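You operate a simulated robot arm through the tools that you are given. There is no shell and no other tool. Be economical: measure what you need, move in short steps, check, and stop when the job is done.

Carry out the task below with a simulated robot arm. There is one attempt and no reset: what you move stays moved.

JOB
Tighten the filter's clamp knobs in their numbered order, then open its feed.
Fine: no drip.

It is judged by the outcome, as a careful person would: the job done as asked, and still so three seconds after it is handed in. It fails if anything else is knocked over, pushed out of place, dropped, spilled or broken.

ROBOT AND FRAMES
A 7-joint arm with a two-finger parallel gripper, fixed in place. Base frame: the origin is at the foot of the arm, x ahead of it, y to its left, z up. Units: mm, rad, N and s.
Its first joint turns from -2.897 to 2.897 rad. Payload 4.4 kg.
The TCP is the grasp point between the finger pads, 23 mm short of the fingertips. In the tool frame z runs along the fingers and y along their closing line. Largest opening 94 mm; finger width 38, thickness 10; the body of the gripper, 54 by 96 mm, starts 39 mm behind the TCP.
Orientation is told as [roll, pitch, yaw] about the base's x, y, z axes, in that order, counted from this pose: with the fingers straight down and closing along the base's y, the tool's x points along the base's -x, its y along +y and its z along -z.

CONTROLS
- The arm moves only by the tool servo_tool. Its argument "motion" is a list of rows, each a list of 7 numbers: the turn, a rotation vector about the tool's x, y, z in rad, then the shift along the tool's x, y, z in m, then the opening, from 0 (shut) to 1 (fully open). In form: [[rx, ry, rz, dx, dy, dz, jaw], ...]. A call has 1 to 10 rows; each row shifts and turns the commanded pose from where the row before left it, along the tool's axes as they then stand. Rows are played at 5 a second. More than 50 mm and 0.15 rad between two rows, or a gripper value outside its range, and nothing of the call is played. A pose out of reach is approached as far as the arm can. The call stops where the force on the tool passes 40 N (or 10 N more than at its start, if that is more) or the arm is blocked; 0.2 s more then pass. The fingers move at their own pace (about 72 mm/s each) and stop on an object; they squeeze with about 30 N. The grip force told is the motor's: it shows also when the fingers shut on nothing. Time passes only in rows, and 0.2 s behind the last, so rows that do not move let the fingers close. The reply holds the time, the measured pose of the TCP, the force on the tool along the base axes, the opening and the grip force, in the units named above and with some noise, with the torque about the TCP (base axes, N m) and any sound that the robot's microphone picked up.
- Cameras (640 x 400 px; columns grow to the right, rows downward): "scene" is fixed at [400.4, -649.4, 1740]; the picture's right is [0.82, -0.57, 0.00], its down [-0.37, -0.54, -0.75] and it looks along [0.42, 0.62, -0.66] (base axes); focal length 372 px, centre (320, 200). "wrist" rides on the gripper at [86, 16, -74] in the tool frame; the picture's right is [-0.18, 0.98, 0.00], its down [-0.58, -0.11, -0.81] and it looks along [-0.79, -0.15, 0.59] (tool axes); focal length 243 px, centre (320, 200). There is no depth. A picture from a camera that has moved, and an enlarged one, comes with that camera's place and axes in the base frame and with its lens.
- snapshot(camera): a new picture of that camera. The clock stands still meanwhile.
- enlarge(camera, box): a new picture of the part [left, top, right, bottom] of that camera's present view, enlarged. The clock stands still meanwhile.
- hand_in(): hands the job in; it is judged then, once.

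Work in short steps. Places have to be worked out from the pictures, the camera data and where the tool is seen: move nearer, look again, correct. Check each grasp and each placing, and mend what went wrong. You have 120 turns and 76 pictures in all, those below and enlarged ones among them. Open the gripper and draw the arm clear of the work before you hand the job in, unless the task says otherwise; then end with one line.

The tools are called after "Request:" by a JSON object that holds its "method" and its "body". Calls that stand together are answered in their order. servo_tool: Moves the arm, as the interface text tells. Its arguments: {"type":"object","properties":{"motion":{"type":"array","items":{"type":"array","items":{"type":"number"}}}},"required":["motion"]} The other tools are called the same way: snapshot (camera) takes a picture; enlarge (camera, box) takes an enlarged picture of a part of a camera's view; hand_in () hands the job in.

At the start:

```text
time_s: 0.0
ee_pos: [809.6, -80.1, 1286.1]
tool_rot: [-0.001, -0.001, 0.0]
wrist_force: [0.3, 0.1, -0.4]
moment: [0.03, 0.03, 0.01]
opening: 94.2
gripper_force: 0.1
```

scene: 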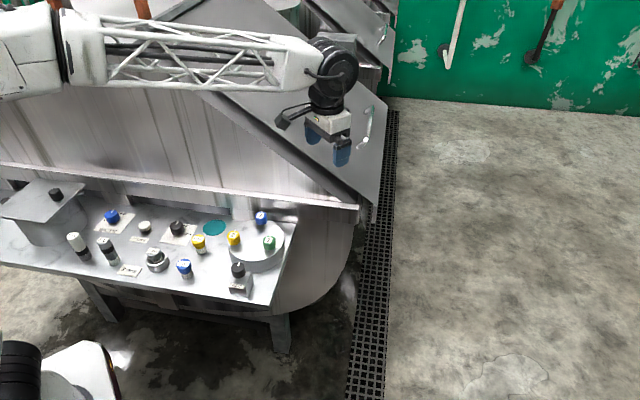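
wrist: 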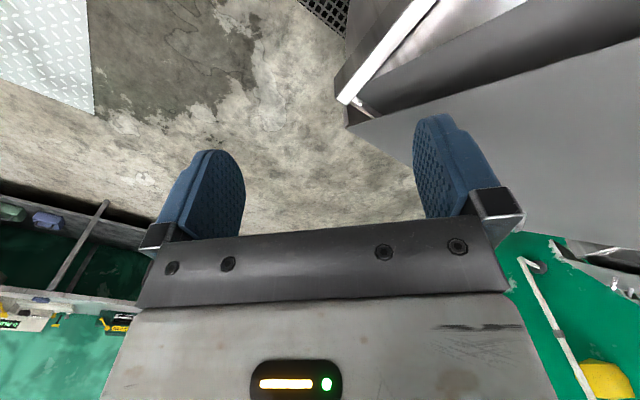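

The scene shows a bench with many knobs. I'll enlarge the work area to read the labels.

Request:
{"method": "enlarge", "body": {"camera": "scene", "box": [160, 190, 300, 300]}}

Request:
{"method": "enlarge", "body": {"camera": "scene", "box": [0, 170, 200, 295]}}

```text
3.64 times, centred on (230, 245) of scene
camera zoom: at [400.4, -649.4, 1740.0], right [0.82, -0.57, 0.0], down [-0.37, -0.54, -0.75], along [0.42, 0.62, -0.66], focal length 1351 px, centre (647, 36)
```

zoom: 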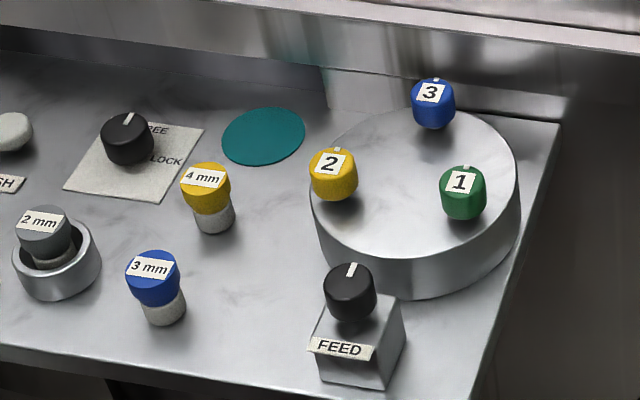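

```text
3.20 times, centred on (100, 232) of scene
camera zoom: at [400.4, -649.4, 1740.0], right [0.82, -0.57, 0.0], down [-0.37, -0.54, -0.75], along [0.42, 0.62, -0.66], focal length 1189 px, centre (1024, 96)
```

zoom: 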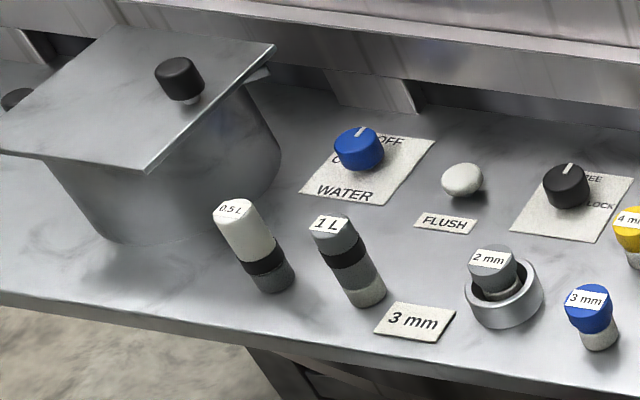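

The drum with knobs 1, 2 and 3 is probably the filter, and FEED sits on the small block in front of it. I'll pull the arm back at height so the wrist camera faces it.

Request:
{"method": "servo_tool", "body": {"motion": [[0, 0, 0, 0.038, 0.025, 0.01, 1], [0, 0, 0, 0.038, 0.025, 0.01, 1], [0, 0, 0, 0.038, 0.025, 0.01, 1], [0, 0, 0, 0.038, 0.025, 0.01, 1], [0, 0, 0, 0.038, 0.025, 0.01, 1], [0, 0, 0, 0.038, 0.025, 0.01, 1], [0, 0, 0, 0.038, 0.025, 0.01, 1], [0, 0, 0, 0.038, 0.025, 0.01, 1], [0, 0, 0, 0.038, 0.025, 0.01, 1], [0, 0, 0, 0.038, 0.025, 0.01, 1]]}}

Request:
{"method": "snapshot", "body": {"camera": "wrist"}}

Request:
{"method": "snapshot", "body": {"camera": "scene"}}

```text
time_s: 2.2
ee_pos: [427.7, 171.1, 1186.2]
tool_rot: [0.001, -0.002, 0.001]
wrist_force: [-0.1, -0.3, -1.1]
moment: [0.01, -0.02, 0.01]
opening: 93.9
gripper_force: 0.0
```

```text
71 pictures are left
camera wrist: at [341.6, 186.4, 1261.0], right [0.18, 0.98, 0.0], down [0.58, -0.11, 0.81], along [0.79, -0.15, -0.59], focal length 243 px, centre (320, 200)
```

wrist: 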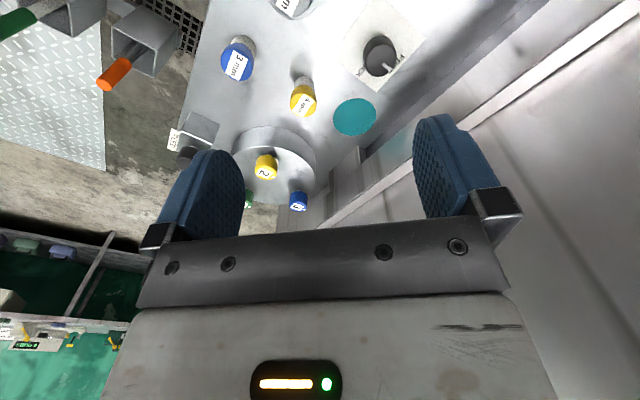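

```text
70 pictures are left
```

scene: 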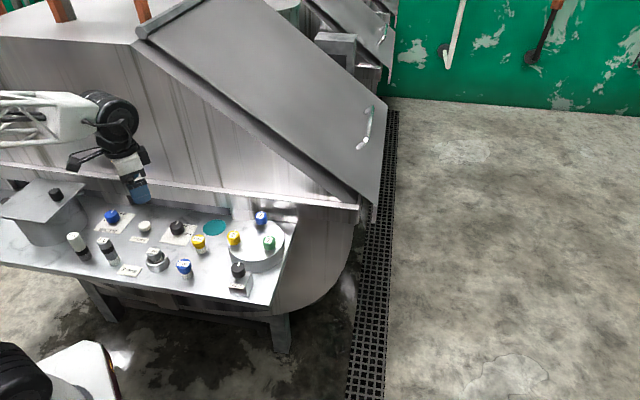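

Triangulating from both cameras, I get knob 2 ≈ (594,54,995), knob 1 ≈ (664,-18), knob 3 ≈ (691,79) and FEED ≈ (560,-45,985). I'll move closer to look at the drum and FEED.

Request:
{"method": "servo_tool", "body": {"motion": [[0, 0, 0, 0, -0.035, 0.01, 1], [0, 0, 0, 0, -0.035, 0.01, 1], [0, 0, 0, 0, -0.035, 0.01, 1], [0, 0, 0, 0, 0, 0.01, 1]]}}

Request:
{"method": "snapshot", "body": {"camera": "wrist"}}

```text
time_s: 3.2
ee_pos: [430.7, 64.6, 1145.8]
tool_rot: [0.0, -0.001, -0.001]
wrist_force: [-0.1, -0.1, 0.1]
moment: [0.02, -0.01, -0.01]
opening: 93.9
gripper_force: 0.1
```

```text
69 pictures are left
camera wrist: at [344.3, 80.2, 1219.2], right [0.18, 0.98, 0.0], down [0.58, -0.11, 0.81], along [0.79, -0.15, -0.59], focal length 243 px, centre (320, 200)
```

wrist: 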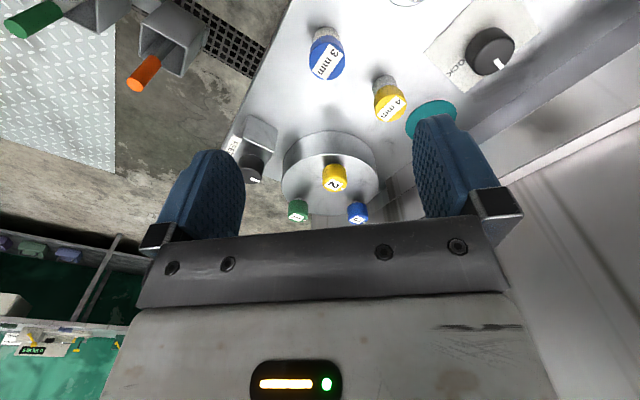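

Request:
{"method": "enlarge", "body": {"camera": "wrist", "box": [220, 110, 400, 225]}}

Request:
{"method": "enlarge", "body": {"camera": "scene", "box": [220, 205, 290, 249]}}

Request:
{"method": "enlarge", "body": {"camera": "scene", "box": [205, 250, 275, 300]}}

```text
3.48 times, centred on (310, 168) of wrist
camera zoom: at [344.3, 80.2, 1219.2], right [0.18, 0.98, 0.0], down [0.58, -0.11, 0.81], along [0.79, -0.15, -0.59], focal length 844 px, centre (355, 313)
```

zoom: 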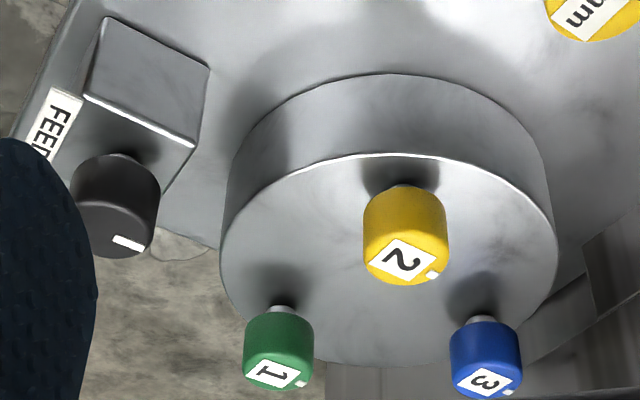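

```text
9.09 times, centred on (255, 227) of scene
camera zoom: at [400.4, -649.4, 1740.0], right [0.82, -0.57, 0.0], down [-0.37, -0.54, -0.75], along [0.42, 0.62, -0.66], focal length 3378 px, centre (911, -46)
```

zoom: 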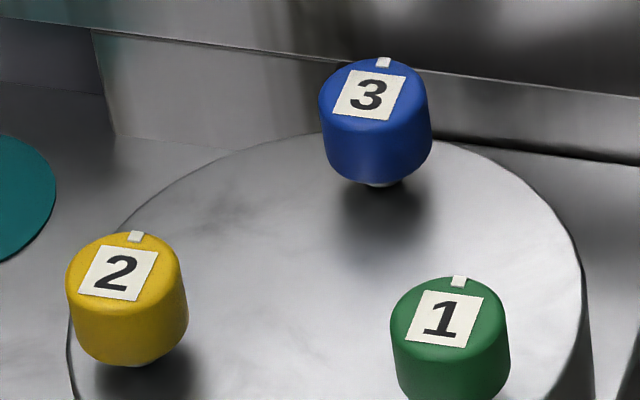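

```text
8.00 times, centred on (240, 275) of scene
camera zoom: at [400.4, -649.4, 1740.0], right [0.82, -0.57, 0.0], down [-0.37, -0.54, -0.75], along [0.42, 0.62, -0.66], focal length 2972 px, centre (960, -400)
```

zoom: 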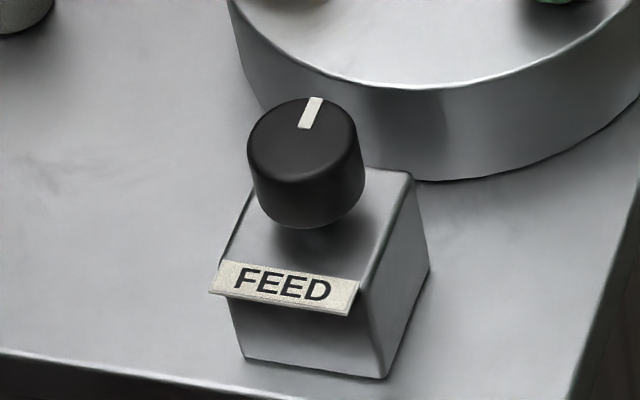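

Refined: knob 1 top (664,-18,1011), knob 2 (593,52,1011), knob 3 (689,78,1011), FEED top (558,-53,1009). Next I'll find the tank rim behind knob 3 to check clearance.

Request:
{"method": "enlarge", "body": {"camera": "scene", "box": [150, 150, 370, 287]}}

Request:
{"method": "enlarge", "body": {"camera": "wrist", "box": [330, 0, 640, 230]}}

```text
2.91 times, centred on (260, 218) of scene
camera zoom: at [400.4, -649.4, 1740.0], right [0.82, -0.57, 0.0], down [-0.37, -0.54, -0.75], along [0.42, 0.62, -0.66], focal length 1081 px, centre (494, 146)
```

zoom: 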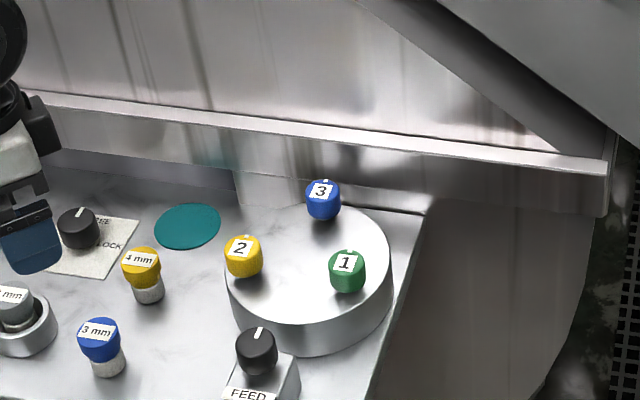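

```text
1.74 times, centred on (485, 115) of wrist
camera zoom: at [344.3, 80.2, 1219.2], right [0.18, 0.98, 0.0], down [0.58, -0.11, 0.81], along [0.79, -0.15, -0.59], focal length 422 px, centre (33, 348)
```

zoom: 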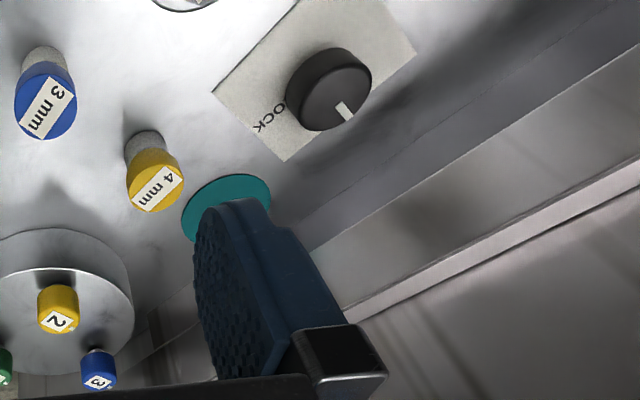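

The rim sits about 75 mm beyond knob 3 at z≈1016, so there is room if the camera side stays toward the base. I'll go above knob 1 with a counter-clockwise pre-turn, so I can then turn it clockwise.

Request:
{"method": "servo_tool", "body": {"motion": [[0, 0, 0, -0.0389, -0.0138, 0.011, 0.75], [0, 0, 0, -0.0389, -0.0138, 0.011, 0.75], [0, 0, 0, -0.0389, -0.0138, 0.011, 0.75], [0, 0, 0, -0.0389, -0.0138, 0.011, 0.75], [0, 0, 0, -0.0389, -0.0138, 0.011, 0.75], [0, 0, 0, -0.0389, -0.0138, 0.011, 0.75], [0, 0, -0.15, 0, 0, 0, 0.75], [0, 0, -0.15, 0, 0, 0, 0.75], [0, 0, -0.15, 0, 0, 0, 0.75], [0, 0, -0.15, 0, 0, 0, 0.75]]}}

Request:
{"method": "snapshot", "body": {"camera": "wrist"}}

Request:
{"method": "enlarge", "body": {"camera": "scene", "box": [200, 170, 320, 290]}}

```text
time_s: 5.4
ee_pos: [662.5, -17.9, 1079.2]
tool_rot: [0.001, 0.001, 0.603]
wrist_force: [0.7, 0.2, 0.4]
moment: [0.03, -0.02, 0.02]
opening: 70.6
gripper_force: 0.0
```

```text
63 pictures are left
camera wrist: at [582.4, -53.9, 1154.1], right [-0.4, 0.91, 0.0], down [0.54, 0.24, 0.81], along [0.74, 0.33, -0.59], focal length 243 px, centre (320, 200)
```

wrist: 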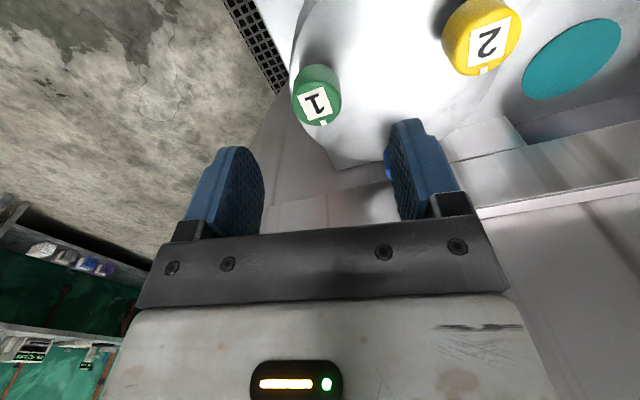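

```text
3.33 times, centred on (260, 230) of scene
camera zoom: at [400.4, -649.4, 1740.0], right [0.82, -0.57, 0.0], down [-0.37, -0.54, -0.75], along [0.42, 0.62, -0.66], focal length 1238 px, centre (520, 100)
```

zoom: 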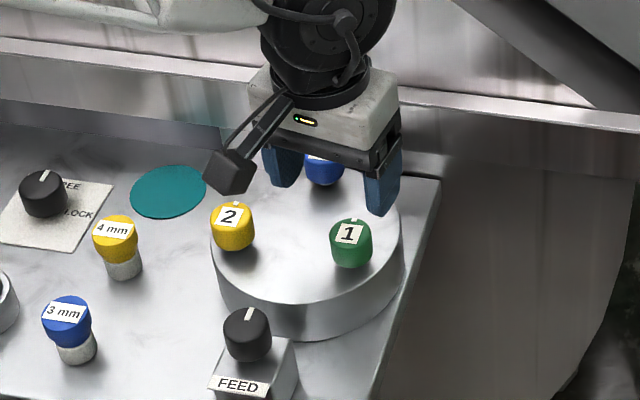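

Knob 1 measures at (665,-20) from the wrist. I'll make a small correction and descend, with the TCP about 8 mm below the knob top.

Request:
{"method": "servo_tool", "body": {"motion": [[0, 0, 0, -0.0005, -0.0025, 0.025, 0.75], [0, 0, 0, 0, 0, 0.025, 0.75], [0, 0, 0, 0, 0, 0.015, 0.75], [0, 0, 0, 0, 0, 0.011, 0.75]]}}

Request:
{"method": "snapshot", "body": {"camera": "wrist"}}

Request:
{"method": "enlarge", "body": {"camera": "scene", "box": [200, 170, 320, 290]}}

```text
time_s: 6.4
ee_pos: [664.6, -20.1, 1002.9]
tool_rot: [0.0, -0.001, 0.601]
wrist_force: [-0.2, 0.9, -0.7]
moment: [0.03, 0.01, -0.02]
opening: 70.4
gripper_force: 0.0
```

```text
61 pictures are left
camera wrist: at [585.0, -56.3, 1077.7], right [-0.4, 0.92, 0.0], down [0.54, 0.24, 0.81], along [0.74, 0.32, -0.59], focal length 243 px, centre (320, 200)
```

wrist: 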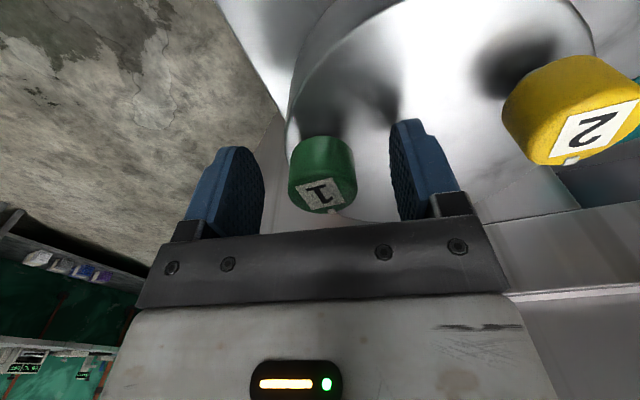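

```text
3.33 times, centred on (260, 230) of scene
camera zoom: at [400.4, -649.4, 1740.0], right [0.82, -0.57, 0.0], down [-0.37, -0.54, -0.75], along [0.42, 0.62, -0.66], focal length 1238 px, centre (520, 100)
```

zoom: 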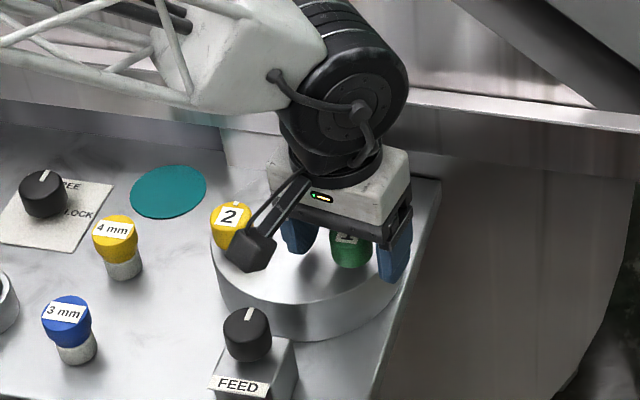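

The knob is centred between the fingers, so I'll close on it.

Request:
{"method": "servo_tool", "body": {"motion": [[0, 0, 0, 0, 0, 0, 0.3], [0, 0, 0, 0, 0, 0, 0], [0, 0, 0, 0, 0, 0, 0]]}}

```text
time_s: 7.2
ee_pos: [664.6, -20.0, 1003.7]
tool_rot: [0.0, 0.0, 0.601]
wrist_force: [-7.2, 8.1, 2.0]
moment: [0.17, -0.13, -0.02]
opening: 33.1
gripper_force: 45.2
```

Gripped at 33 mm. Now I'll turn clockwise in steps and watch the torque.

Request:
{"method": "servo_tool", "body": {"motion": [[0, 0, 0.1, 0, 0, 0, 0], [0, 0, 0.1, 0, 0, 0, 0], [0, 0, 0.1, 0, 0, 0, 0]]}}

```text
time_s: 7.9
ee_pos: [663.8, -19.2, 1003.6]
tool_rot: [0.002, -0.001, 0.356]
wrist_force: [-2.9, 13.5, -0.1]
moment: [0.04, -0.32, 0.08]
opening: 33.0
gripper_force: 45.2
stopped in row 3: the force on the tool passed its limit at 42 N (the readings are from after the stop); the commanded pose is now the measured one
```

The force tripped after 0.25 rad. I'll check whether the knob turned.

Request:
{"method": "snapshot", "body": {"camera": "wrist"}}

```text
59 pictures are left
camera wrist: at [577.8, -34.6, 1077.7], right [-0.17, 0.99, 0.0], down [0.58, 0.1, 0.81], along [0.79, 0.14, -0.59], focal length 243 px, centre (320, 200)
```

wrist: 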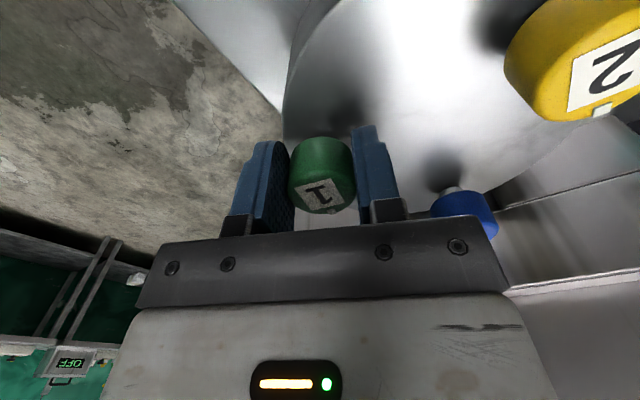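

The knob turned with the gripper; the side force comes from a small offset. I'll continue in smaller steps, easing toward the force.

Request:
{"method": "servo_tool", "body": {"motion": [[0, 0, 0.05, 0, 0.0007, 0, 0], [0, 0, 0.05, 0, 0, 0, 0]]}}

```text
time_s: 8.5
ee_pos: [663.1, -18.7, 1002.2]
tool_rot: [0.001, 0.001, 0.254]
wrist_force: [-10.4, 31.9, -1.9]
moment: [0.23, -0.83, 0.19]
opening: 32.8
gripper_force: 44.9
```

Request:
{"method": "servo_tool", "body": {"motion": [[0, 0, 0, 0, 0.0007, 0, 0]]}}

```text
time_s: 8.9
ee_pos: [664.8, -18.1, 1003.4]
tool_rot: [-0.001, 0.002, 0.254]
wrist_force: [-4.7, 19.9, -0.6]
moment: [-0.04, 0.87, 0.16]
opening: 32.8
gripper_force: 45.0
```

Moving along +y lowers the force, so I'll keep easing and turning.

Request:
{"method": "servo_tool", "body": {"motion": [[0, 0, 0, 0, 0.001, 0, 0], [0, 0, 0.05, 0, 0.0003, 0, 0], [0, 0, 0.05, 0, 0.0003, 0, 0]]}}

```text
time_s: 9.9
ee_pos: [664.9, -19.0, 1001.9]
tool_rot: [0.001, -0.001, 0.154]
wrist_force: [3.2, -11.3, -2.4]
moment: [-0.3, -0.02, -0.04]
opening: 32.9
gripper_force: 44.9
stopped in row 3: the force on the tool passed its limit at 42 N (the readings are from after the stop); the commanded pose is now the measured one
```

Force spikes again. I'll release and look at the knob's mark.

Request:
{"method": "servo_tool", "body": {"motion": [[0, 0, 0, 0, 0, 0, 0.4], [0, 0, 0, 0, 0, 0, 0.7], [0, 0, 0, 0, 0, 0, 0.7]]}}

Request:
{"method": "enlarge", "body": {"camera": "wrist", "box": [240, 80, 400, 220]}}

Request:
{"method": "enlarge", "body": {"camera": "scene", "box": [220, 205, 290, 249]}}

```text
time_s: 10.7
ee_pos: [664.3, -17.4, 1003.4]
tool_rot: [0.0, 0.0, 0.155]
wrist_force: [-0.1, -0.8, -1.0]
moment: [0.01, 0.01, 0.03]
opening: 66.0
gripper_force: 0.1
```

```text
2.86 times, centred on (320, 150) of wrist
camera zoom: at [575.9, -15.4, 1077.6], right [0.03, 1.0, 0.0], down [0.59, -0.02, 0.81], along [0.81, -0.03, -0.59], focal length 693 px, centre (320, 343)
```

zoom: 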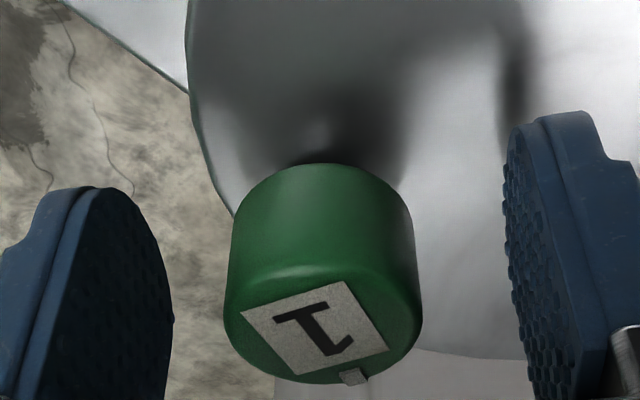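

```text
9.09 times, centred on (255, 227) of scene
camera zoom: at [400.4, -649.4, 1740.0], right [0.82, -0.57, 0.0], down [-0.37, -0.54, -0.75], along [0.42, 0.62, -0.66], focal length 3378 px, centre (911, -46)
```

zoom: 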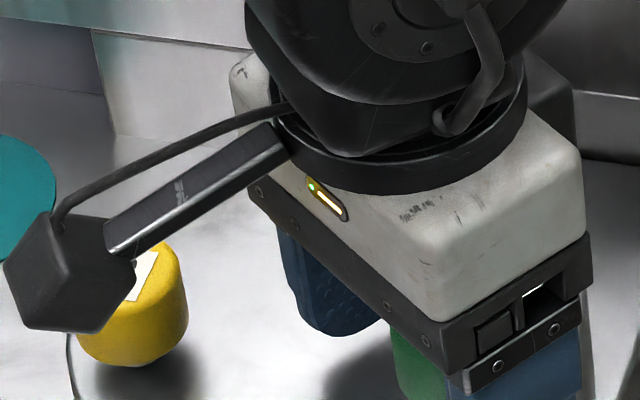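

The knob turned about 0.45 rad clockwise with no slip. I'll regrip here and read the closing force to find the true axis.

Request:
{"method": "servo_tool", "body": {"motion": [[0, 0, 0, 0, 0, 0, 0.3], [0, 0, 0, 0, 0, 0, 0], [0, 0, 0, 0, 0, 0, 0]]}}

```text
time_s: 11.5
ee_pos: [664.6, -17.0, 1004.2]
tool_rot: [0.001, -0.001, 0.154]
wrist_force: [2.7, -14.9, -1.9]
moment: [-0.23, 0.07, -0.08]
opening: 32.7
gripper_force: 45.4
```

The axis looks to be near (666.8,-17.7). I'll reopen, recentre, turn back counter-clockwise for range, and regrip.

Request:
{"method": "servo_tool", "body": {"motion": [[0, 0, 0, 0, 0, 0, 0.5], [0, 0, 0, 0, 0, 0, 0.7], [0, 0, 0, -0.0023, -0.0011, 0, 0.7], [0, 0, -0.15, 0, 0, 0, 0.7], [0, 0, -0.15, 0, 0, 0, 0.7], [0, 0, -0.15, 0, 0, 0, 0.7], [0, 0, -0.15, 0, 0, 0, 0.7], [0, 0, 0, 0, 0, 0, 0.3], [0, 0, 0, 0, 0, 0, 0], [0, 0, 0, 0, 0, 0, 0]]}}

```text
time_s: 13.7
ee_pos: [666.5, -19.5, 1003.3]
tool_rot: [-0.002, -0.001, 0.754]
wrist_force: [30.1, -24.8, -11.4]
moment: [0.14, -0.39, -0.16]
opening: 33.0
gripper_force: 44.8
```

A side force of ~39 N along tool -y is present; I'll null it by easing that way.

Request:
{"method": "servo_tool", "body": {"motion": [[0, 0, 0, 0, -0.001, 0, 0], [0, 0, 0, 0, 0, 0, 0]]}}

```text
time_s: 14.3
ee_pos: [666.6, -19.2, 1003.5]
tool_rot: [0.0, 0.0, 0.753]
wrist_force: [30.6, -24.3, -13.4]
moment: [0.23, -0.59, -0.15]
opening: 33.2
gripper_force: 45.2
```

The force didn't change, so maybe something else is touching. I'll look.

Request:
{"method": "snapshot", "body": {"camera": "wrist"}}

Request:
{"method": "enlarge", "body": {"camera": "scene", "box": [200, 170, 320, 290]}}

```text
56 pictures are left
camera wrist: at [592.7, -67.4, 1077.5], right [-0.54, 0.84, 0.0], down [0.5, 0.32, 0.81], along [0.68, 0.43, -0.59], focal length 243 px, centre (320, 200)
```

wrist: 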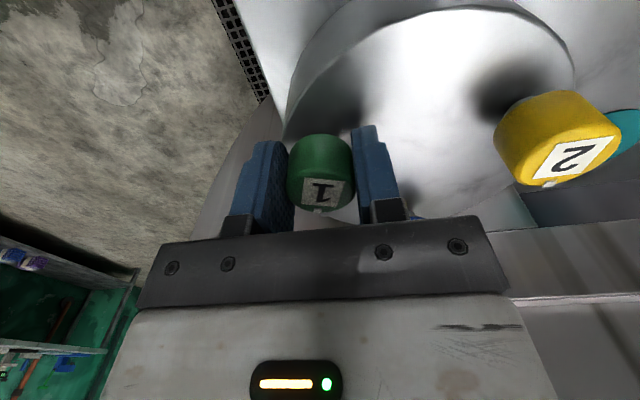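

```text
3.33 times, centred on (260, 230) of scene
camera zoom: at [400.4, -649.4, 1740.0], right [0.82, -0.57, 0.0], down [-0.37, -0.54, -0.75], along [0.42, 0.62, -0.66], focal length 1238 px, centre (520, 100)
```

zoom: 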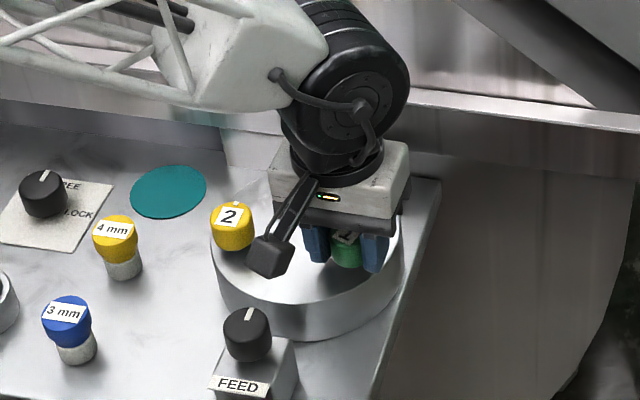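

Request:
{"method": "servo_tool", "body": {"motion": [[0, 0, 0, 0, -0.001, 0, 0], [0, 0, 0, 0, -0.001, 0, 0], [0, 0, 0, 0, 0, 0, 0]]}}

```text
time_s: 15.2
ee_pos: [667.3, -19.8, 1002.9]
tool_rot: [0.003, 0.002, 0.755]
wrist_force: [-10.0, 11.5, 5.5]
moment: [-0.22, -0.07, 0.07]
opening: 33.1
gripper_force: 44.7
stopped in row 3: the force on the tool passed its limit at 53 N (the readings are from after the stop); the commanded pose is now the measured one
```

The forces are consistent with my grip sitting 2–4 mm short of the axis along tool x. I'll open, shift 2.5 mm along tool -x and regrip.

Request:
{"method": "servo_tool", "body": {"motion": [[0, 0, 0, 0, 0, 0, 0.5], [0, 0, 0, 0, 0, 0, 0.6], [0, 0, 0, -0.0025, 0, 0, 0.6], [0, 0, 0, 0, 0, 0, 0.6]]}}

Request:
{"method": "servo_tool", "body": {"motion": [[0, 0, 0, 0, 0, 0, 0.3], [0, 0, 0, 0, 0, 0, 0], [0, 0, 0, 0, 0, 0, 0]]}}

```text
time_s: 16.2
ee_pos: [669.2, -18.2, 1003.1]
tool_rot: [0.002, 0.001, 0.753]
wrist_force: [-0.2, -0.5, 0.3]
moment: [-0.02, -0.02, -0.01]
opening: 56.3
gripper_force: 0.1
```

```text
time_s: 17.0
ee_pos: [667.2, -18.0, 1003.3]
tool_rot: [0.003, 0.004, 0.755]
wrist_force: [-21.5, 18.0, 6.2]
moment: [-0.11, 0.08, 0.02]
opening: 33.1
gripper_force: 44.8
```

Request:
{"method": "servo_tool", "body": {"motion": [[0, 0, 0, 0, 0.0007, 0, 0], [0, 0, 0, 0, 0, 0, 0]]}}

```text
time_s: 17.6
ee_pos: [669.2, -18.6, 1002.3]
tool_rot: [0.002, 0.003, 0.754]
wrist_force: [-23.1, 22.1, 10.8]
moment: [-0.32, 0.52, -0.01]
opening: 33.2
gripper_force: 44.7
```

Request:
{"method": "servo_tool", "body": {"motion": [[0, 0, 0.05, 0, 0, 0, 0], [0, 0, 0.05, 0, 0, 0, 0], [0, 0, 0.05, 0, 0, 0, 0]]}}

```text
time_s: 18.4
ee_pos: [667.8, -18.3, 1002.7]
tool_rot: [0.001, 0.003, 0.606]
wrist_force: [-9.0, 24.0, 7.4]
moment: [-0.41, 0.65, 0.01]
opening: 32.7
gripper_force: 45.3
```

Good: 0.15 rad with the force slightly lower. I'll continue, easing with a small +y.

Request:
{"method": "servo_tool", "body": {"motion": [[0, 0, 0.06, 0, 0.0003, 0, 0], [0, 0, 0.06, 0, 0.0002, 0, 0], [0, 0, 0.06, 0, 0, 0, 0], [0, 0, 0.06, 0, 0, 0, 0]]}}

```text
time_s: 19.4
ee_pos: [669.0, -16.6, 1002.8]
tool_rot: [0.0, 0.0, 0.362]
wrist_force: [15.2, -8.5, -6.5]
moment: [-0.03, -1.3, -0.02]
opening: 32.6
gripper_force: 44.8
```

Request:
{"method": "servo_tool", "body": {"motion": [[0, 0, 0.06, 0, -0.0002, 0, 0], [0, 0, 0.06, 0, 0, 0, 0], [0, 0, 0.06, 0, 0, 0, 0], [0, 0, 0.06, 0, 0, 0, 0]]}}

```text
time_s: 20.4
ee_pos: [667.7, -17.5, 1002.5]
tool_rot: [-0.002, 0.003, 0.125]
wrist_force: [5.9, -5.2, 1.9]
moment: [-0.47, -1.13, 0.0]
opening: 32.6
gripper_force: 45.4
```

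Forces are low now, so the centring is good. About 1.1 rad turned so far with almost no torque; continuing.

Request:
{"method": "servo_tool", "body": {"motion": [[0, 0, 0.07, 0, 0, 0, 0], [0, 0, 0.07, 0, 0, 0, 0], [0, 0, 0.07, 0, 0, 0, 0], [0, 0, 0.07, 0, 0, 0, 0], [0, 0, 0.07, 0, 0, 0, 0], [0, 0, 0.07, 0, 0, 0, 0], [0, 0, 0.07, 0, 0, 0, 0], [0, 0, 0.07, 0, 0, 0, 0]]}}

```text
time_s: 22.2
ee_pos: [668.2, -16.0, 1004.1]
tool_rot: [0.0, 0.001, -0.437]
wrist_force: [18.3, 12.9, -5.6]
moment: [-0.23, -1.33, 0.0]
opening: 33.0
gripper_force: 44.9
```

Request:
{"method": "snapshot", "body": {"camera": "wrist"}}

Request:
{"method": "enlarge", "body": {"camera": "scene", "box": [200, 150, 320, 270]}}

```text
54 pictures are left
camera wrist: at [597.1, 33.8, 1077.4], right [0.58, 0.81, 0.0], down [0.48, -0.34, 0.81], along [0.65, -0.47, -0.59], focal length 243 px, centre (320, 200)
```

wrist: 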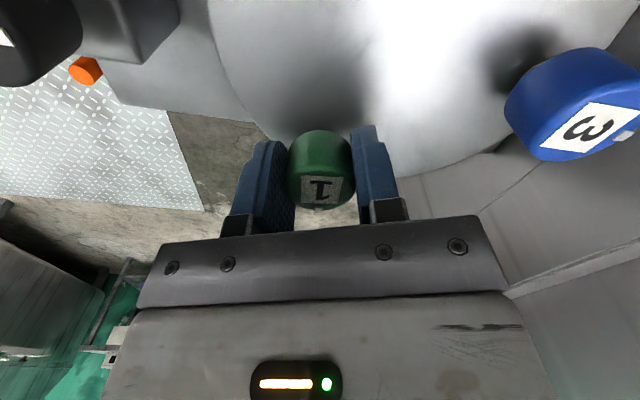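

```text
3.33 times, centred on (260, 210) of scene
camera zoom: at [400.4, -649.4, 1740.0], right [0.82, -0.57, 0.0], down [-0.37, -0.54, -0.75], along [0.42, 0.62, -0.66], focal length 1238 px, centre (520, 167)
```

zoom: 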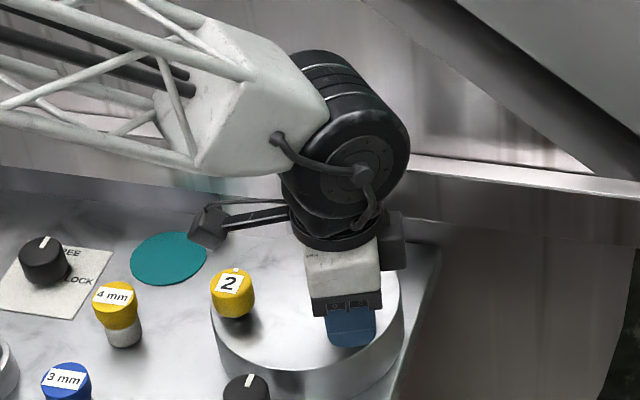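

Request:
{"method": "servo_tool", "body": {"motion": [[0, 0, 0.07, 0, 0, 0, 0], [0, 0, 0.07, 0, 0, 0, 0], [0, 0, 0.07, 0, 0, 0, 0], [0, 0, 0.07, 0, 0, 0, 0], [0, 0, 0.07, 0, 0, 0, 0], [0, 0, 0.07, 0, 0, 0, 0]]}}

```text
time_s: 23.6
ee_pos: [668.3, -17.3, 1003.7]
tool_rot: [-0.002, 0.002, -0.858]
wrist_force: [15.2, 26.9, -6.1]
moment: [0.52, -0.36, 0.45]
opening: 33.9
gripper_force: 45.0
```

The torque about z has now jumped to +0.45 N·m, resisting the turn. I'll add a bit more to see whether this is the stop.

Request:
{"method": "servo_tool", "body": {"motion": [[0, 0, 0.05, 0, 0, 0, 0]]}}

Request:
{"method": "snapshot", "body": {"camera": "wrist"}}

```text
time_s: 24.0
ee_pos: [668.8, -17.4, 1003.3]
tool_rot: [-0.001, 0.002, -0.907]
wrist_force: [16.4, 26.8, -0.6]
moment: [0.61, -0.31, 0.39]
opening: 33.7
gripper_force: 45.0
```

```text
52 pictures are left
camera wrist: at [628.8, 60.2, 1077.8], right [0.89, 0.46, 0.0], down [0.27, -0.53, 0.81], along [0.37, -0.72, -0.59], focal length 243 px, centre (320, 200)
```

wrist: 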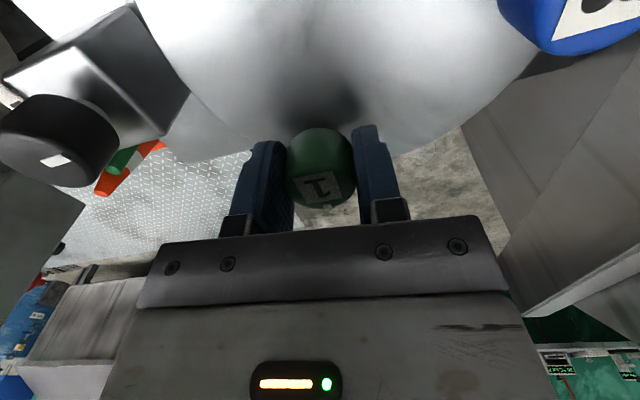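

The label is now skewed in the jaws: the knob has stopped and the pads slip, so it is tight. I'll release, lift and check its mark.

Request:
{"method": "servo_tool", "body": {"motion": [[0, 0, 0, 0, 0, 0, 0.4], [0, 0, 0, 0, 0, 0, 0.7], [0, 0, 0, 0, 0, -0.025, 0.7], [0, 0, 0, 0, 0, -0.03, 0.7], [0, 0, 0, 0, 0, -0.025, 0.7]]}}

Request:
{"method": "snapshot", "body": {"camera": "wrist"}}

```text
time_s: 25.2
ee_pos: [669.1, -16.3, 1084.3]
tool_rot: [-0.002, 0.002, -0.906]
wrist_force: [-0.1, 0.3, -0.2]
moment: [0.02, 0.06, -0.02]
opening: 65.7
gripper_force: 0.0
```

```text
51 pictures are left
camera wrist: at [628.3, 60.0, 1158.3], right [0.89, 0.46, 0.0], down [0.28, -0.53, 0.81], along [0.37, -0.71, -0.59], focal length 243 px, centre (320, 200)
```

wrist: 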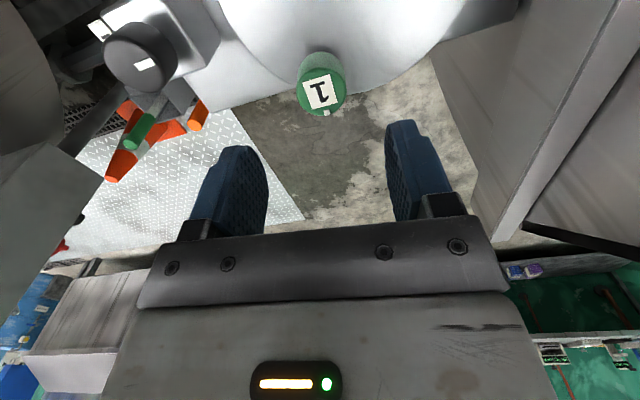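

Knob 1's mark turned from +46° to about -46°, a quarter turn clockwise to a firm stop. I'll rewind the wrist and go to knob 2, estimated at (597,55).

Request:
{"method": "servo_tool", "body": {"motion": [[0, 0, -0.15, 0, 0, 0, 0.7], [0, 0, -0.15, 0, 0, 0, 0.7], [0, 0, -0.15, 0, 0, 0, 0.7], [0, 0, -0.15, 0, 0, 0, 0.7], [0, 0, -0.15, 0, 0, 0, 0.7], [0, 0, -0.15, 0, 0, 0, 0.7], [0, 0, -0.15, 0, 0, 0, 0.7], [0, 0, -0.15, 0, 0, 0, 0.7], [0, 0, -0.15, 0, 0, 0, 0.7], [0, 0, -0.15, 0, 0, 0, 0.7]]}}

Request:
{"method": "servo_tool", "body": {"motion": [[0, 0, -0.15, 0, 0, 0, 0.7], [0, 0, 0, 0.0016, 0.0337, 0, 0.7], [0, 0, 0, 0.0016, 0.0337, 0, 0.7], [0, 0, 0, 0.0015, 0.0337, 0, 0.7], [0, 0, 0, 0, 0, 0, 0.7]]}}

Request:
{"method": "snapshot", "body": {"camera": "wrist"}}

```text
time_s: 27.4
ee_pos: [668.5, -17.2, 1082.6]
tool_rot: [0.002, 0.001, 0.596]
wrist_force: [0.2, 0.2, -0.8]
moment: [-0.01, 0.01, 0.05]
opening: 65.6
gripper_force: 0.0
```

```text
time_s: 28.6
ee_pos: [596.8, 53.2, 1083.1]
tool_rot: [0.003, 0.001, 0.744]
wrist_force: [-0.3, 0.6, -0.3]
moment: [0.01, 0.02, -0.01]
opening: 65.9
gripper_force: 0.0
```

```text
50 pictures are left
camera wrist: at [522.2, 5.9, 1157.8], right [-0.53, 0.85, 0.0], down [0.5, 0.31, 0.81], along [0.68, 0.43, -0.59], focal length 243 px, centre (320, 200)
```

wrist: 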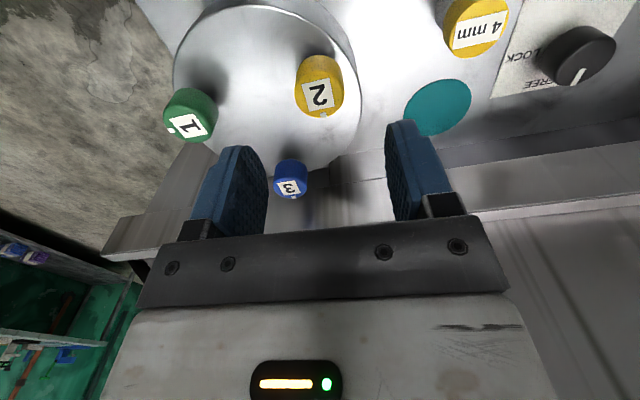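

Knob 2 appears at the same pixel as knob 1 did when centred, so I'm aligned. Descending and gripping.

Request:
{"method": "servo_tool", "body": {"motion": [[0, 0, 0, 0, 0, 0.03, 0.7], [0, 0, 0, 0, 0, 0.03, 0.7], [0, 0, 0, 0, 0, 0.02, 0.7], [0, 0, 0, 0, 0, 0, 0.3], [0, 0, 0, 0, 0, 0, 0], [0, 0, 0, 0, 0, 0, 0]]}}

```text
time_s: 29.8
ee_pos: [597.7, 54.1, 1003.4]
tool_rot: [0.0, 0.001, 0.741]
wrist_force: [21.5, -22.3, -10.3]
moment: [0.3, -0.21, -0.01]
opening: 33.8
gripper_force: 29.6
stopped in row 5: the force on the tool passed its limit at 50 N (the readings are from after the stop); the commanded pose is now the measured one
```

The side force is -31 N along tool y, so I'll shift about 1.3 mm that way and regrip.

Request:
{"method": "servo_tool", "body": {"motion": [[0, 0, 0, 0, 0, 0, 0.4], [0, 0, 0, 0, -0.0013, 0, 0.6], [0, 0, 0, 0, 0, 0, 0.3], [0, 0, 0, 0, 0, 0, 0], [0, 0, 0, 0, 0, 0, 0]]}}

```text
time_s: 31.0
ee_pos: [597.7, 52.3, 1003.7]
tool_rot: [0.0, 0.0, 0.743]
wrist_force: [2.3, -3.8, -0.5]
moment: [0.38, 0.18, -0.02]
opening: 34.0
gripper_force: 45.2
```

Well centred now (small forces). Turning clockwise.

Request:
{"method": "servo_tool", "body": {"motion": [[0, 0, 0.06, 0, 0, 0, 0], [0, 0, 0.06, 0, 0, 0, 0], [0, 0, 0.06, 0, 0, 0, 0], [0, 0, 0.06, 0, 0, 0, 0]]}}

```text
time_s: 32.0
ee_pos: [597.7, 53.4, 1002.5]
tool_rot: [0.0, 0.002, 0.502]
wrist_force: [-12.1, 14.3, 0.2]
moment: [0.98, -0.89, 0.03]
opening: 33.9
gripper_force: 45.5
```

Request:
{"method": "servo_tool", "body": {"motion": [[0, 0, 0.06, 0, 0.0003, 0, 0], [0, 0, 0.06, 0, 0.0003, 0, 0], [0, 0, 0.06, 0, 0.0002, 0, 0], [0, 0, 0.06, 0, 0, 0, 0]]}}

```text
time_s: 33.0
ee_pos: [597.5, 54.0, 1003.3]
tool_rot: [-0.001, 0.0, 0.261]
wrist_force: [24.5, -10.1, -20.3]
moment: [0.54, -0.73, 0.01]
opening: 33.7
gripper_force: 44.8
```

Request:
{"method": "servo_tool", "body": {"motion": [[0, 0, 0.06, -0.0004, -0.0004, 0.0003, 0], [0, 0, 0.06, 0, 0, 0, 0], [0, 0, 0.06, 0, 0, 0, 0], [0, 0, 0.06, 0, 0, 0, 0]]}}

```text
time_s: 34.0
ee_pos: [597.5, 54.3, 1002.4]
tool_rot: [0.0, 0.0, 0.022]
wrist_force: [-12.2, -6.0, 8.2]
moment: [0.33, 1.12, -0.03]
opening: 34.0
gripper_force: 44.6
```

Request:
{"method": "servo_tool", "body": {"motion": [[0, 0, 0.06, 0, 0, 0, 0], [0, 0, 0.06, 0, 0, 0, 0], [0, 0, 0.06, 0, 0, 0, 0], [0, 0, 0.06, 0, 0, 0, 0], [0, 0, 0.06, 0, 0, 0, 0], [0, 0, 0.06, 0, 0, 0, 0]]}}

```text
time_s: 35.4
ee_pos: [597.9, 55.1, 1003.9]
tool_rot: [-0.001, 0.001, -0.338]
wrist_force: [-0.9, 29.1, -4.4]
moment: [0.29, -1.09, 0.02]
opening: 33.7
gripper_force: 45.0
```

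Request:
{"method": "servo_tool", "body": {"motion": [[0, 0, 0.06, 0, 0.0005, 0, 0], [0, 0, 0.06, 0, 0.0002, 0, 0], [0, 0, 0.06, 0, 0, 0, 0], [0, 0, 0.06, 0, 0, 0, 0], [0, 0, 0.06, 0, 0, 0, 0], [0, 0, 0.06, 0, 0, 0, 0]]}}

```text
time_s: 36.8
ee_pos: [597.9, 54.8, 1004.1]
tool_rot: [-0.001, -0.001, -0.7]
wrist_force: [-2.8, 8.4, -1.7]
moment: [0.99, 0.76, 0.01]
opening: 33.7
gripper_force: 45.1
```

About 1.44 rad turned with no torque yet; the stop is expected near 1.6.

Request:
{"method": "servo_tool", "body": {"motion": [[0, 0, 0.06, 0, 0, 0, 0], [0, 0, 0.06, 0, 0, 0, 0], [0, 0, 0.06, 0, 0, 0, 0], [0, 0, 0.06, 0, 0, 0, 0]]}}

Request:
{"method": "snapshot", "body": {"camera": "wrist"}}

```text
time_s: 37.8
ee_pos: [597.6, 53.2, 1003.6]
tool_rot: [0.0, 0.0, -0.939]
wrist_force: [-3.4, -9.0, -6.0]
moment: [0.11, -0.23, 0.28]
opening: 33.3
gripper_force: 44.9
```

```text
49 pictures are left
camera wrist: at [560.2, 132.7, 1077.6], right [0.9, 0.43, 0.0], down [0.26, -0.53, 0.81], along [0.35, -0.73, -0.59], focal length 243 px, centre (320, 200)
```

wrist: 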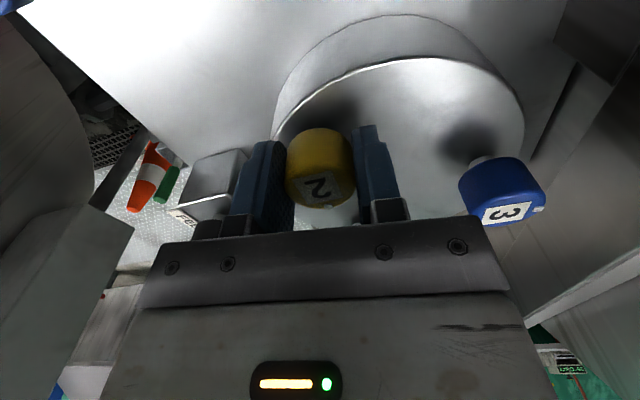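

Torque is rising (0.28 N·m). I'll add a little more to seat it, then release and lift.

Request:
{"method": "servo_tool", "body": {"motion": [[0, 0, 0.06, 0, 0, 0, 0], [0, 0, 0.06, 0, 0, 0, 0]]}}

Request:
{"method": "servo_tool", "body": {"motion": [[0, 0, 0, 0, 0, 0, 0.4], [0, 0, 0, 0, 0, 0, 0.7], [0, 0, 0, 0, 0, -0.025, 0.7], [0, 0, 0, 0, 0, -0.03, 0.7], [0, 0, 0, 0, 0, -0.025, 0.7]]}}

Request:
{"method": "snapshot", "body": {"camera": "wrist"}}

```text
time_s: 38.4
ee_pos: [598.5, 53.1, 1002.5]
tool_rot: [-0.001, 0.001, -1.058]
wrist_force: [-13.5, -19.1, -1.3]
moment: [0.19, 0.05, 0.6]
opening: 32.8
gripper_force: 44.8
```

```text
time_s: 39.6
ee_pos: [597.2, 53.7, 1081.4]
tool_rot: [0.001, 0.001, -1.056]
wrist_force: [0.5, -0.6, 0.1]
moment: [-0.01, 0.0, -0.03]
opening: 65.6
gripper_force: 0.0
```

```text
48 pictures are left
camera wrist: at [569.0, 137.7, 1156.6], right [0.95, 0.32, 0.0], down [0.19, -0.56, 0.81], along [0.26, -0.76, -0.59], focal length 243 px, centre (320, 200)
```

wrist: 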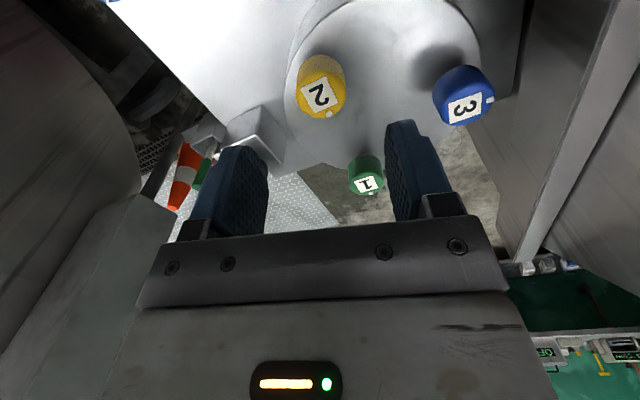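

Request:
{"method": "enlarge", "body": {"camera": "wrist", "box": [270, 30, 510, 210]}}

```text
2.22 times, centred on (390, 120) of wrist
camera zoom: at [569.0, 137.7, 1156.6], right [0.95, 0.32, 0.0], down [0.19, -0.56, 0.81], along [0.26, -0.76, -0.59], focal length 539 px, centre (164, 378)
```

zoom: 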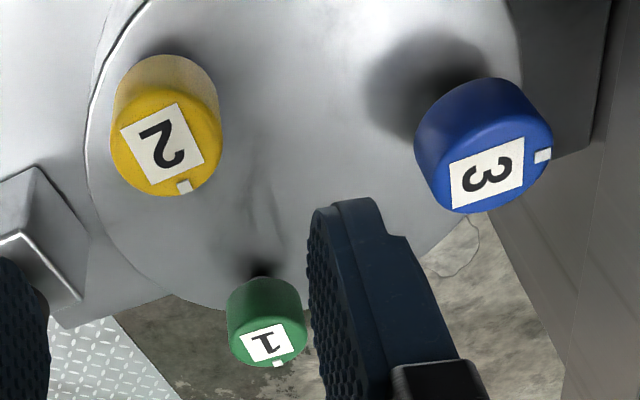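

Knobs 1 and 2 are both a quarter turn clockwise from knob 3's orientation. Re-triangulated, the rim is only ~52 mm behind knob 3, so I'll inspect that area before approaching.

Request:
{"method": "enlarge", "body": {"camera": "wrist", "box": [460, 0, 640, 280]}}

Request:
{"method": "enlarge", "body": {"camera": "scene", "box": [160, 120, 380, 250]}}

```text
1.43 times, centred on (550, 140) of wrist
camera zoom: at [569.0, 137.7, 1156.6], right [0.95, 0.32, 0.0], down [0.19, -0.56, 0.81], along [0.26, -0.76, -0.59], focal length 347 px, centre (-9, 286)
```

zoom: 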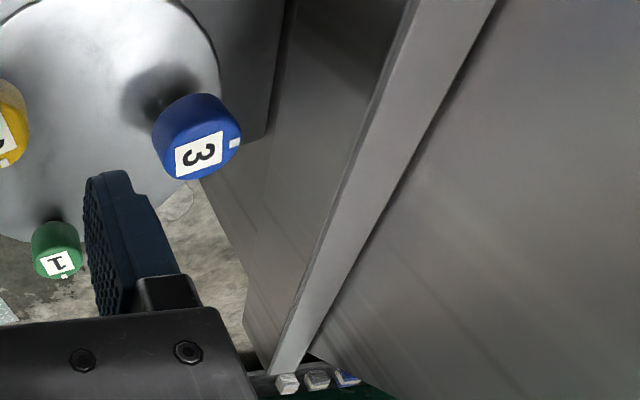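

```text
2.91 times, centred on (270, 185) of scene
camera zoom: at [400.4, -649.4, 1740.0], right [0.82, -0.57, 0.0], down [-0.37, -0.54, -0.75], along [0.42, 0.62, -0.66], focal length 1081 px, centre (466, 244)
```

zoom: 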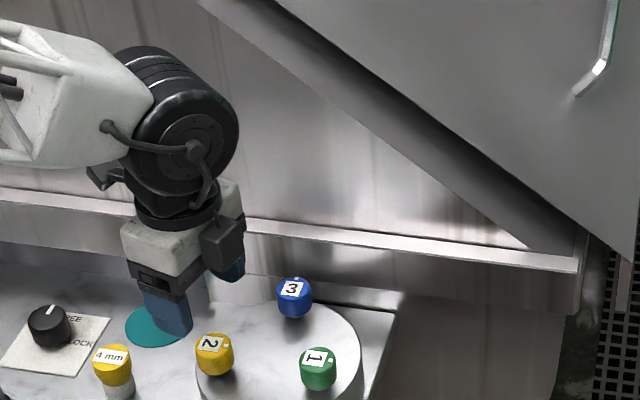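

The wall above the ledge is about 76 mm from knob 3 and the ledge 50 mm, but the ledge is lower than the gripper body. That is enough room with a modest opening, so I'll rewind and go above knob 3 at about (694,80).

Request:
{"method": "servo_tool", "body": {"motion": [[0, 0, -0.15, 0, 0, 0, 0.6], [0, 0, -0.15, 0, 0, 0, 0.6], [0, 0, -0.15, 0, 0, 0, 0.6], [0, 0, -0.15, 0, 0, 0, 0.6], [0, 0, -0.15, 0, 0, 0, 0.6], [0, 0, -0.15, 0, 0, 0, 0.6], [0, 0, -0.15, 0, 0, 0, 0.6], [0, 0, -0.15, 0, 0, 0, 0.6], [0, 0, -0.15, 0, 0, 0, 0.6], [0, 0, -0.15, 0, 0, 0, 0.6]]}}

Request:
{"method": "servo_tool", "body": {"motion": [[0, 0, -0.15, 0, 0, 0, 0.6], [0, 0, -0.05, 0, 0, 0, 0.6], [0, 0, 0, -0.0311, -0.0124, 0, 0.6], [0, 0, 0, -0.0311, -0.0124, 0, 0.6], [0, 0, 0, -0.031, -0.0123, 0, 0.6], [0, 0, 0, 0, 0, 0, 0.6]]}}

Request:
{"method": "snapshot", "body": {"camera": "wrist"}}

Request:
{"method": "snapshot", "body": {"camera": "scene"}}

```text
time_s: 41.8
ee_pos: [597.0, 53.9, 1082.0]
tool_rot: [-0.001, -0.001, 0.442]
wrist_force: [-0.6, 0.3, -0.2]
moment: [-0.02, 0.0, 0.0]
opening: 56.6
gripper_force: 0.0
```

```text
time_s: 43.2
ee_pos: [693.0, 80.6, 1083.4]
tool_rot: [0.0, -0.001, 0.641]
wrist_force: [0.0, -0.4, -0.5]
moment: [0.01, -0.01, 0.02]
opening: 56.3
gripper_force: 0.1
```

```text
44 pictures are left
camera wrist: at [615.2, 40.9, 1158.1], right [-0.44, 0.9, 0.0], down [0.53, 0.26, 0.81], along [0.72, 0.35, -0.59], focal length 243 px, centre (320, 200)
```

wrist: 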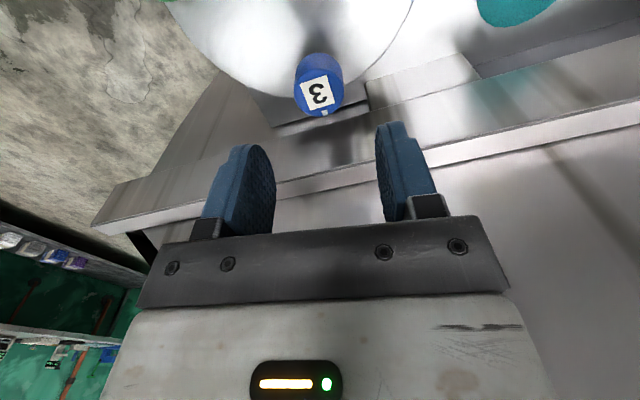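

```text
43 pictures are left
```

scene: 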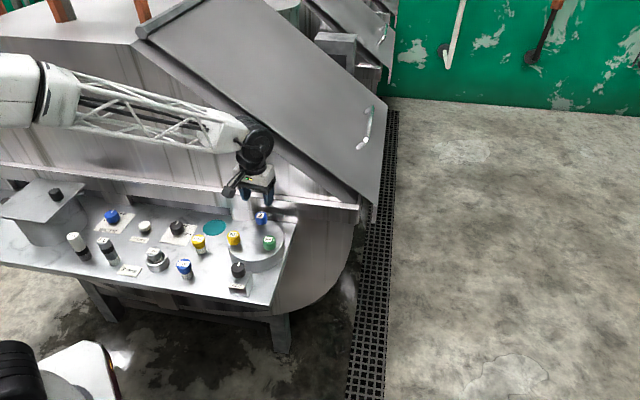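

Knob 3 sits at the aligned pixel. I'll descend in steps and close.

Request:
{"method": "servo_tool", "body": {"motion": [[0, 0, 0, 0, 0, 0.02, 0.6], [0, 0, 0, 0, 0, 0.02, 0.6], [0, 0, 0, 0, 0, 0.02, 0.6], [0, 0, 0, 0, 0, 0.02, 0.6]]}}

Request:
{"method": "enlarge", "body": {"camera": "scene", "box": [190, 120, 320, 250]}}

Request:
{"method": "servo_tool", "body": {"motion": [[0, 0, 0, 0, 0, 0, 0.45], [0, 0, 0, 0, 0, 0, 0.3], [0, 0, 0, 0, 0, 0, 0.3]]}}

```text
time_s: 44.2
ee_pos: [695.8, 81.5, 1003.1]
tool_rot: [0.0, 0.0, 0.64]
wrist_force: [-0.1, 0.3, 0.8]
moment: [-0.04, 0.0, -0.01]
opening: 56.6
gripper_force: 0.0
```

```text
3.08 times, centred on (255, 185) of scene
camera zoom: at [400.4, -649.4, 1740.0], right [0.82, -0.57, 0.0], down [-0.37, -0.54, -0.75], along [0.42, 0.62, -0.66], focal length 1143 px, centre (520, 246)
```

zoom: 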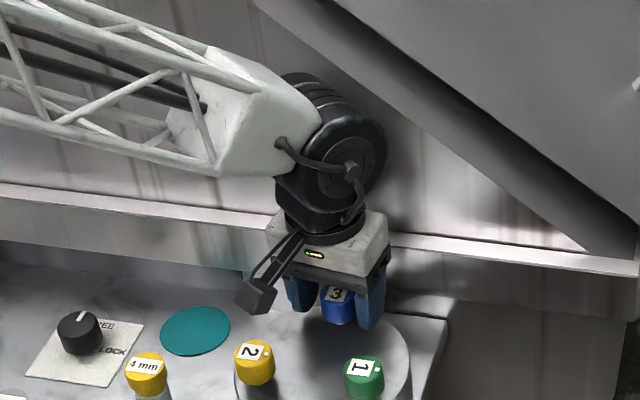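

```text
time_s: 45.0
ee_pos: [694.5, 80.5, 1002.8]
tool_rot: [0.0, 0.0, 0.64]
wrist_force: [10.7, -10.2, -3.7]
moment: [0.06, -0.06, 0.03]
opening: 34.7
gripper_force: 7.5
```

Clear of the wall. A slight -y offset shows, so I'll reopen a bit, shift and close fully.

Request:
{"method": "servo_tool", "body": {"motion": [[0, 0, 0, 0, 0, 0, 0.5], [0, 0, 0, 0, -0.0008, 0, 0.5], [0, 0, 0, 0, 0, 0, 0.2], [0, 0, 0, 0, 0, 0, 0], [0, 0, 0, 0, 0, 0, 0]]}}

```text
time_s: 46.2
ee_pos: [694.6, 79.9, 1002.3]
tool_rot: [0.001, 0.001, 0.642]
wrist_force: [5.3, -5.2, -1.0]
moment: [0.34, 0.17, 0.01]
opening: 33.5
gripper_force: 44.9
```

Gripped with low side force. Turning clockwise.

Request:
{"method": "servo_tool", "body": {"motion": [[0, 0, 0.06, 0, 0, 0, 0], [0, 0, 0.06, 0, 0, 0, 0], [0, 0, 0.06, 0, 0, 0, 0], [0, 0, 0.06, 0, 0, 0, 0], [0, 0, 0.06, 0, 0, 0, 0]]}}

```text
time_s: 47.4
ee_pos: [694.9, 80.6, 1003.9]
tool_rot: [0.001, 0.0, 0.339]
wrist_force: [2.4, 1.1, 4.2]
moment: [0.3, 0.55, 0.0]
opening: 33.6
gripper_force: 44.9
```

Request:
{"method": "servo_tool", "body": {"motion": [[0, 0, 0.06, 0, 0, 0, 0], [0, 0, 0.06, 0, 0, 0, 0], [0, 0, 0.06, 0, 0, 0, 0], [0, 0, 0.06, 0, 0, 0, 0], [0, 0, 0.06, 0, 0, 0, 0], [0, 0, 0.06, 0, 0, 0, 0], [0, 0, 0.06, 0, 0, 0, 0]]}}

```text
time_s: 49.0
ee_pos: [695.8, 80.2, 1003.4]
tool_rot: [0.0, 0.001, -0.079]
wrist_force: [4.6, 12.5, 6.0]
moment: [0.47, -0.97, 0.0]
opening: 33.6
gripper_force: 44.5
```

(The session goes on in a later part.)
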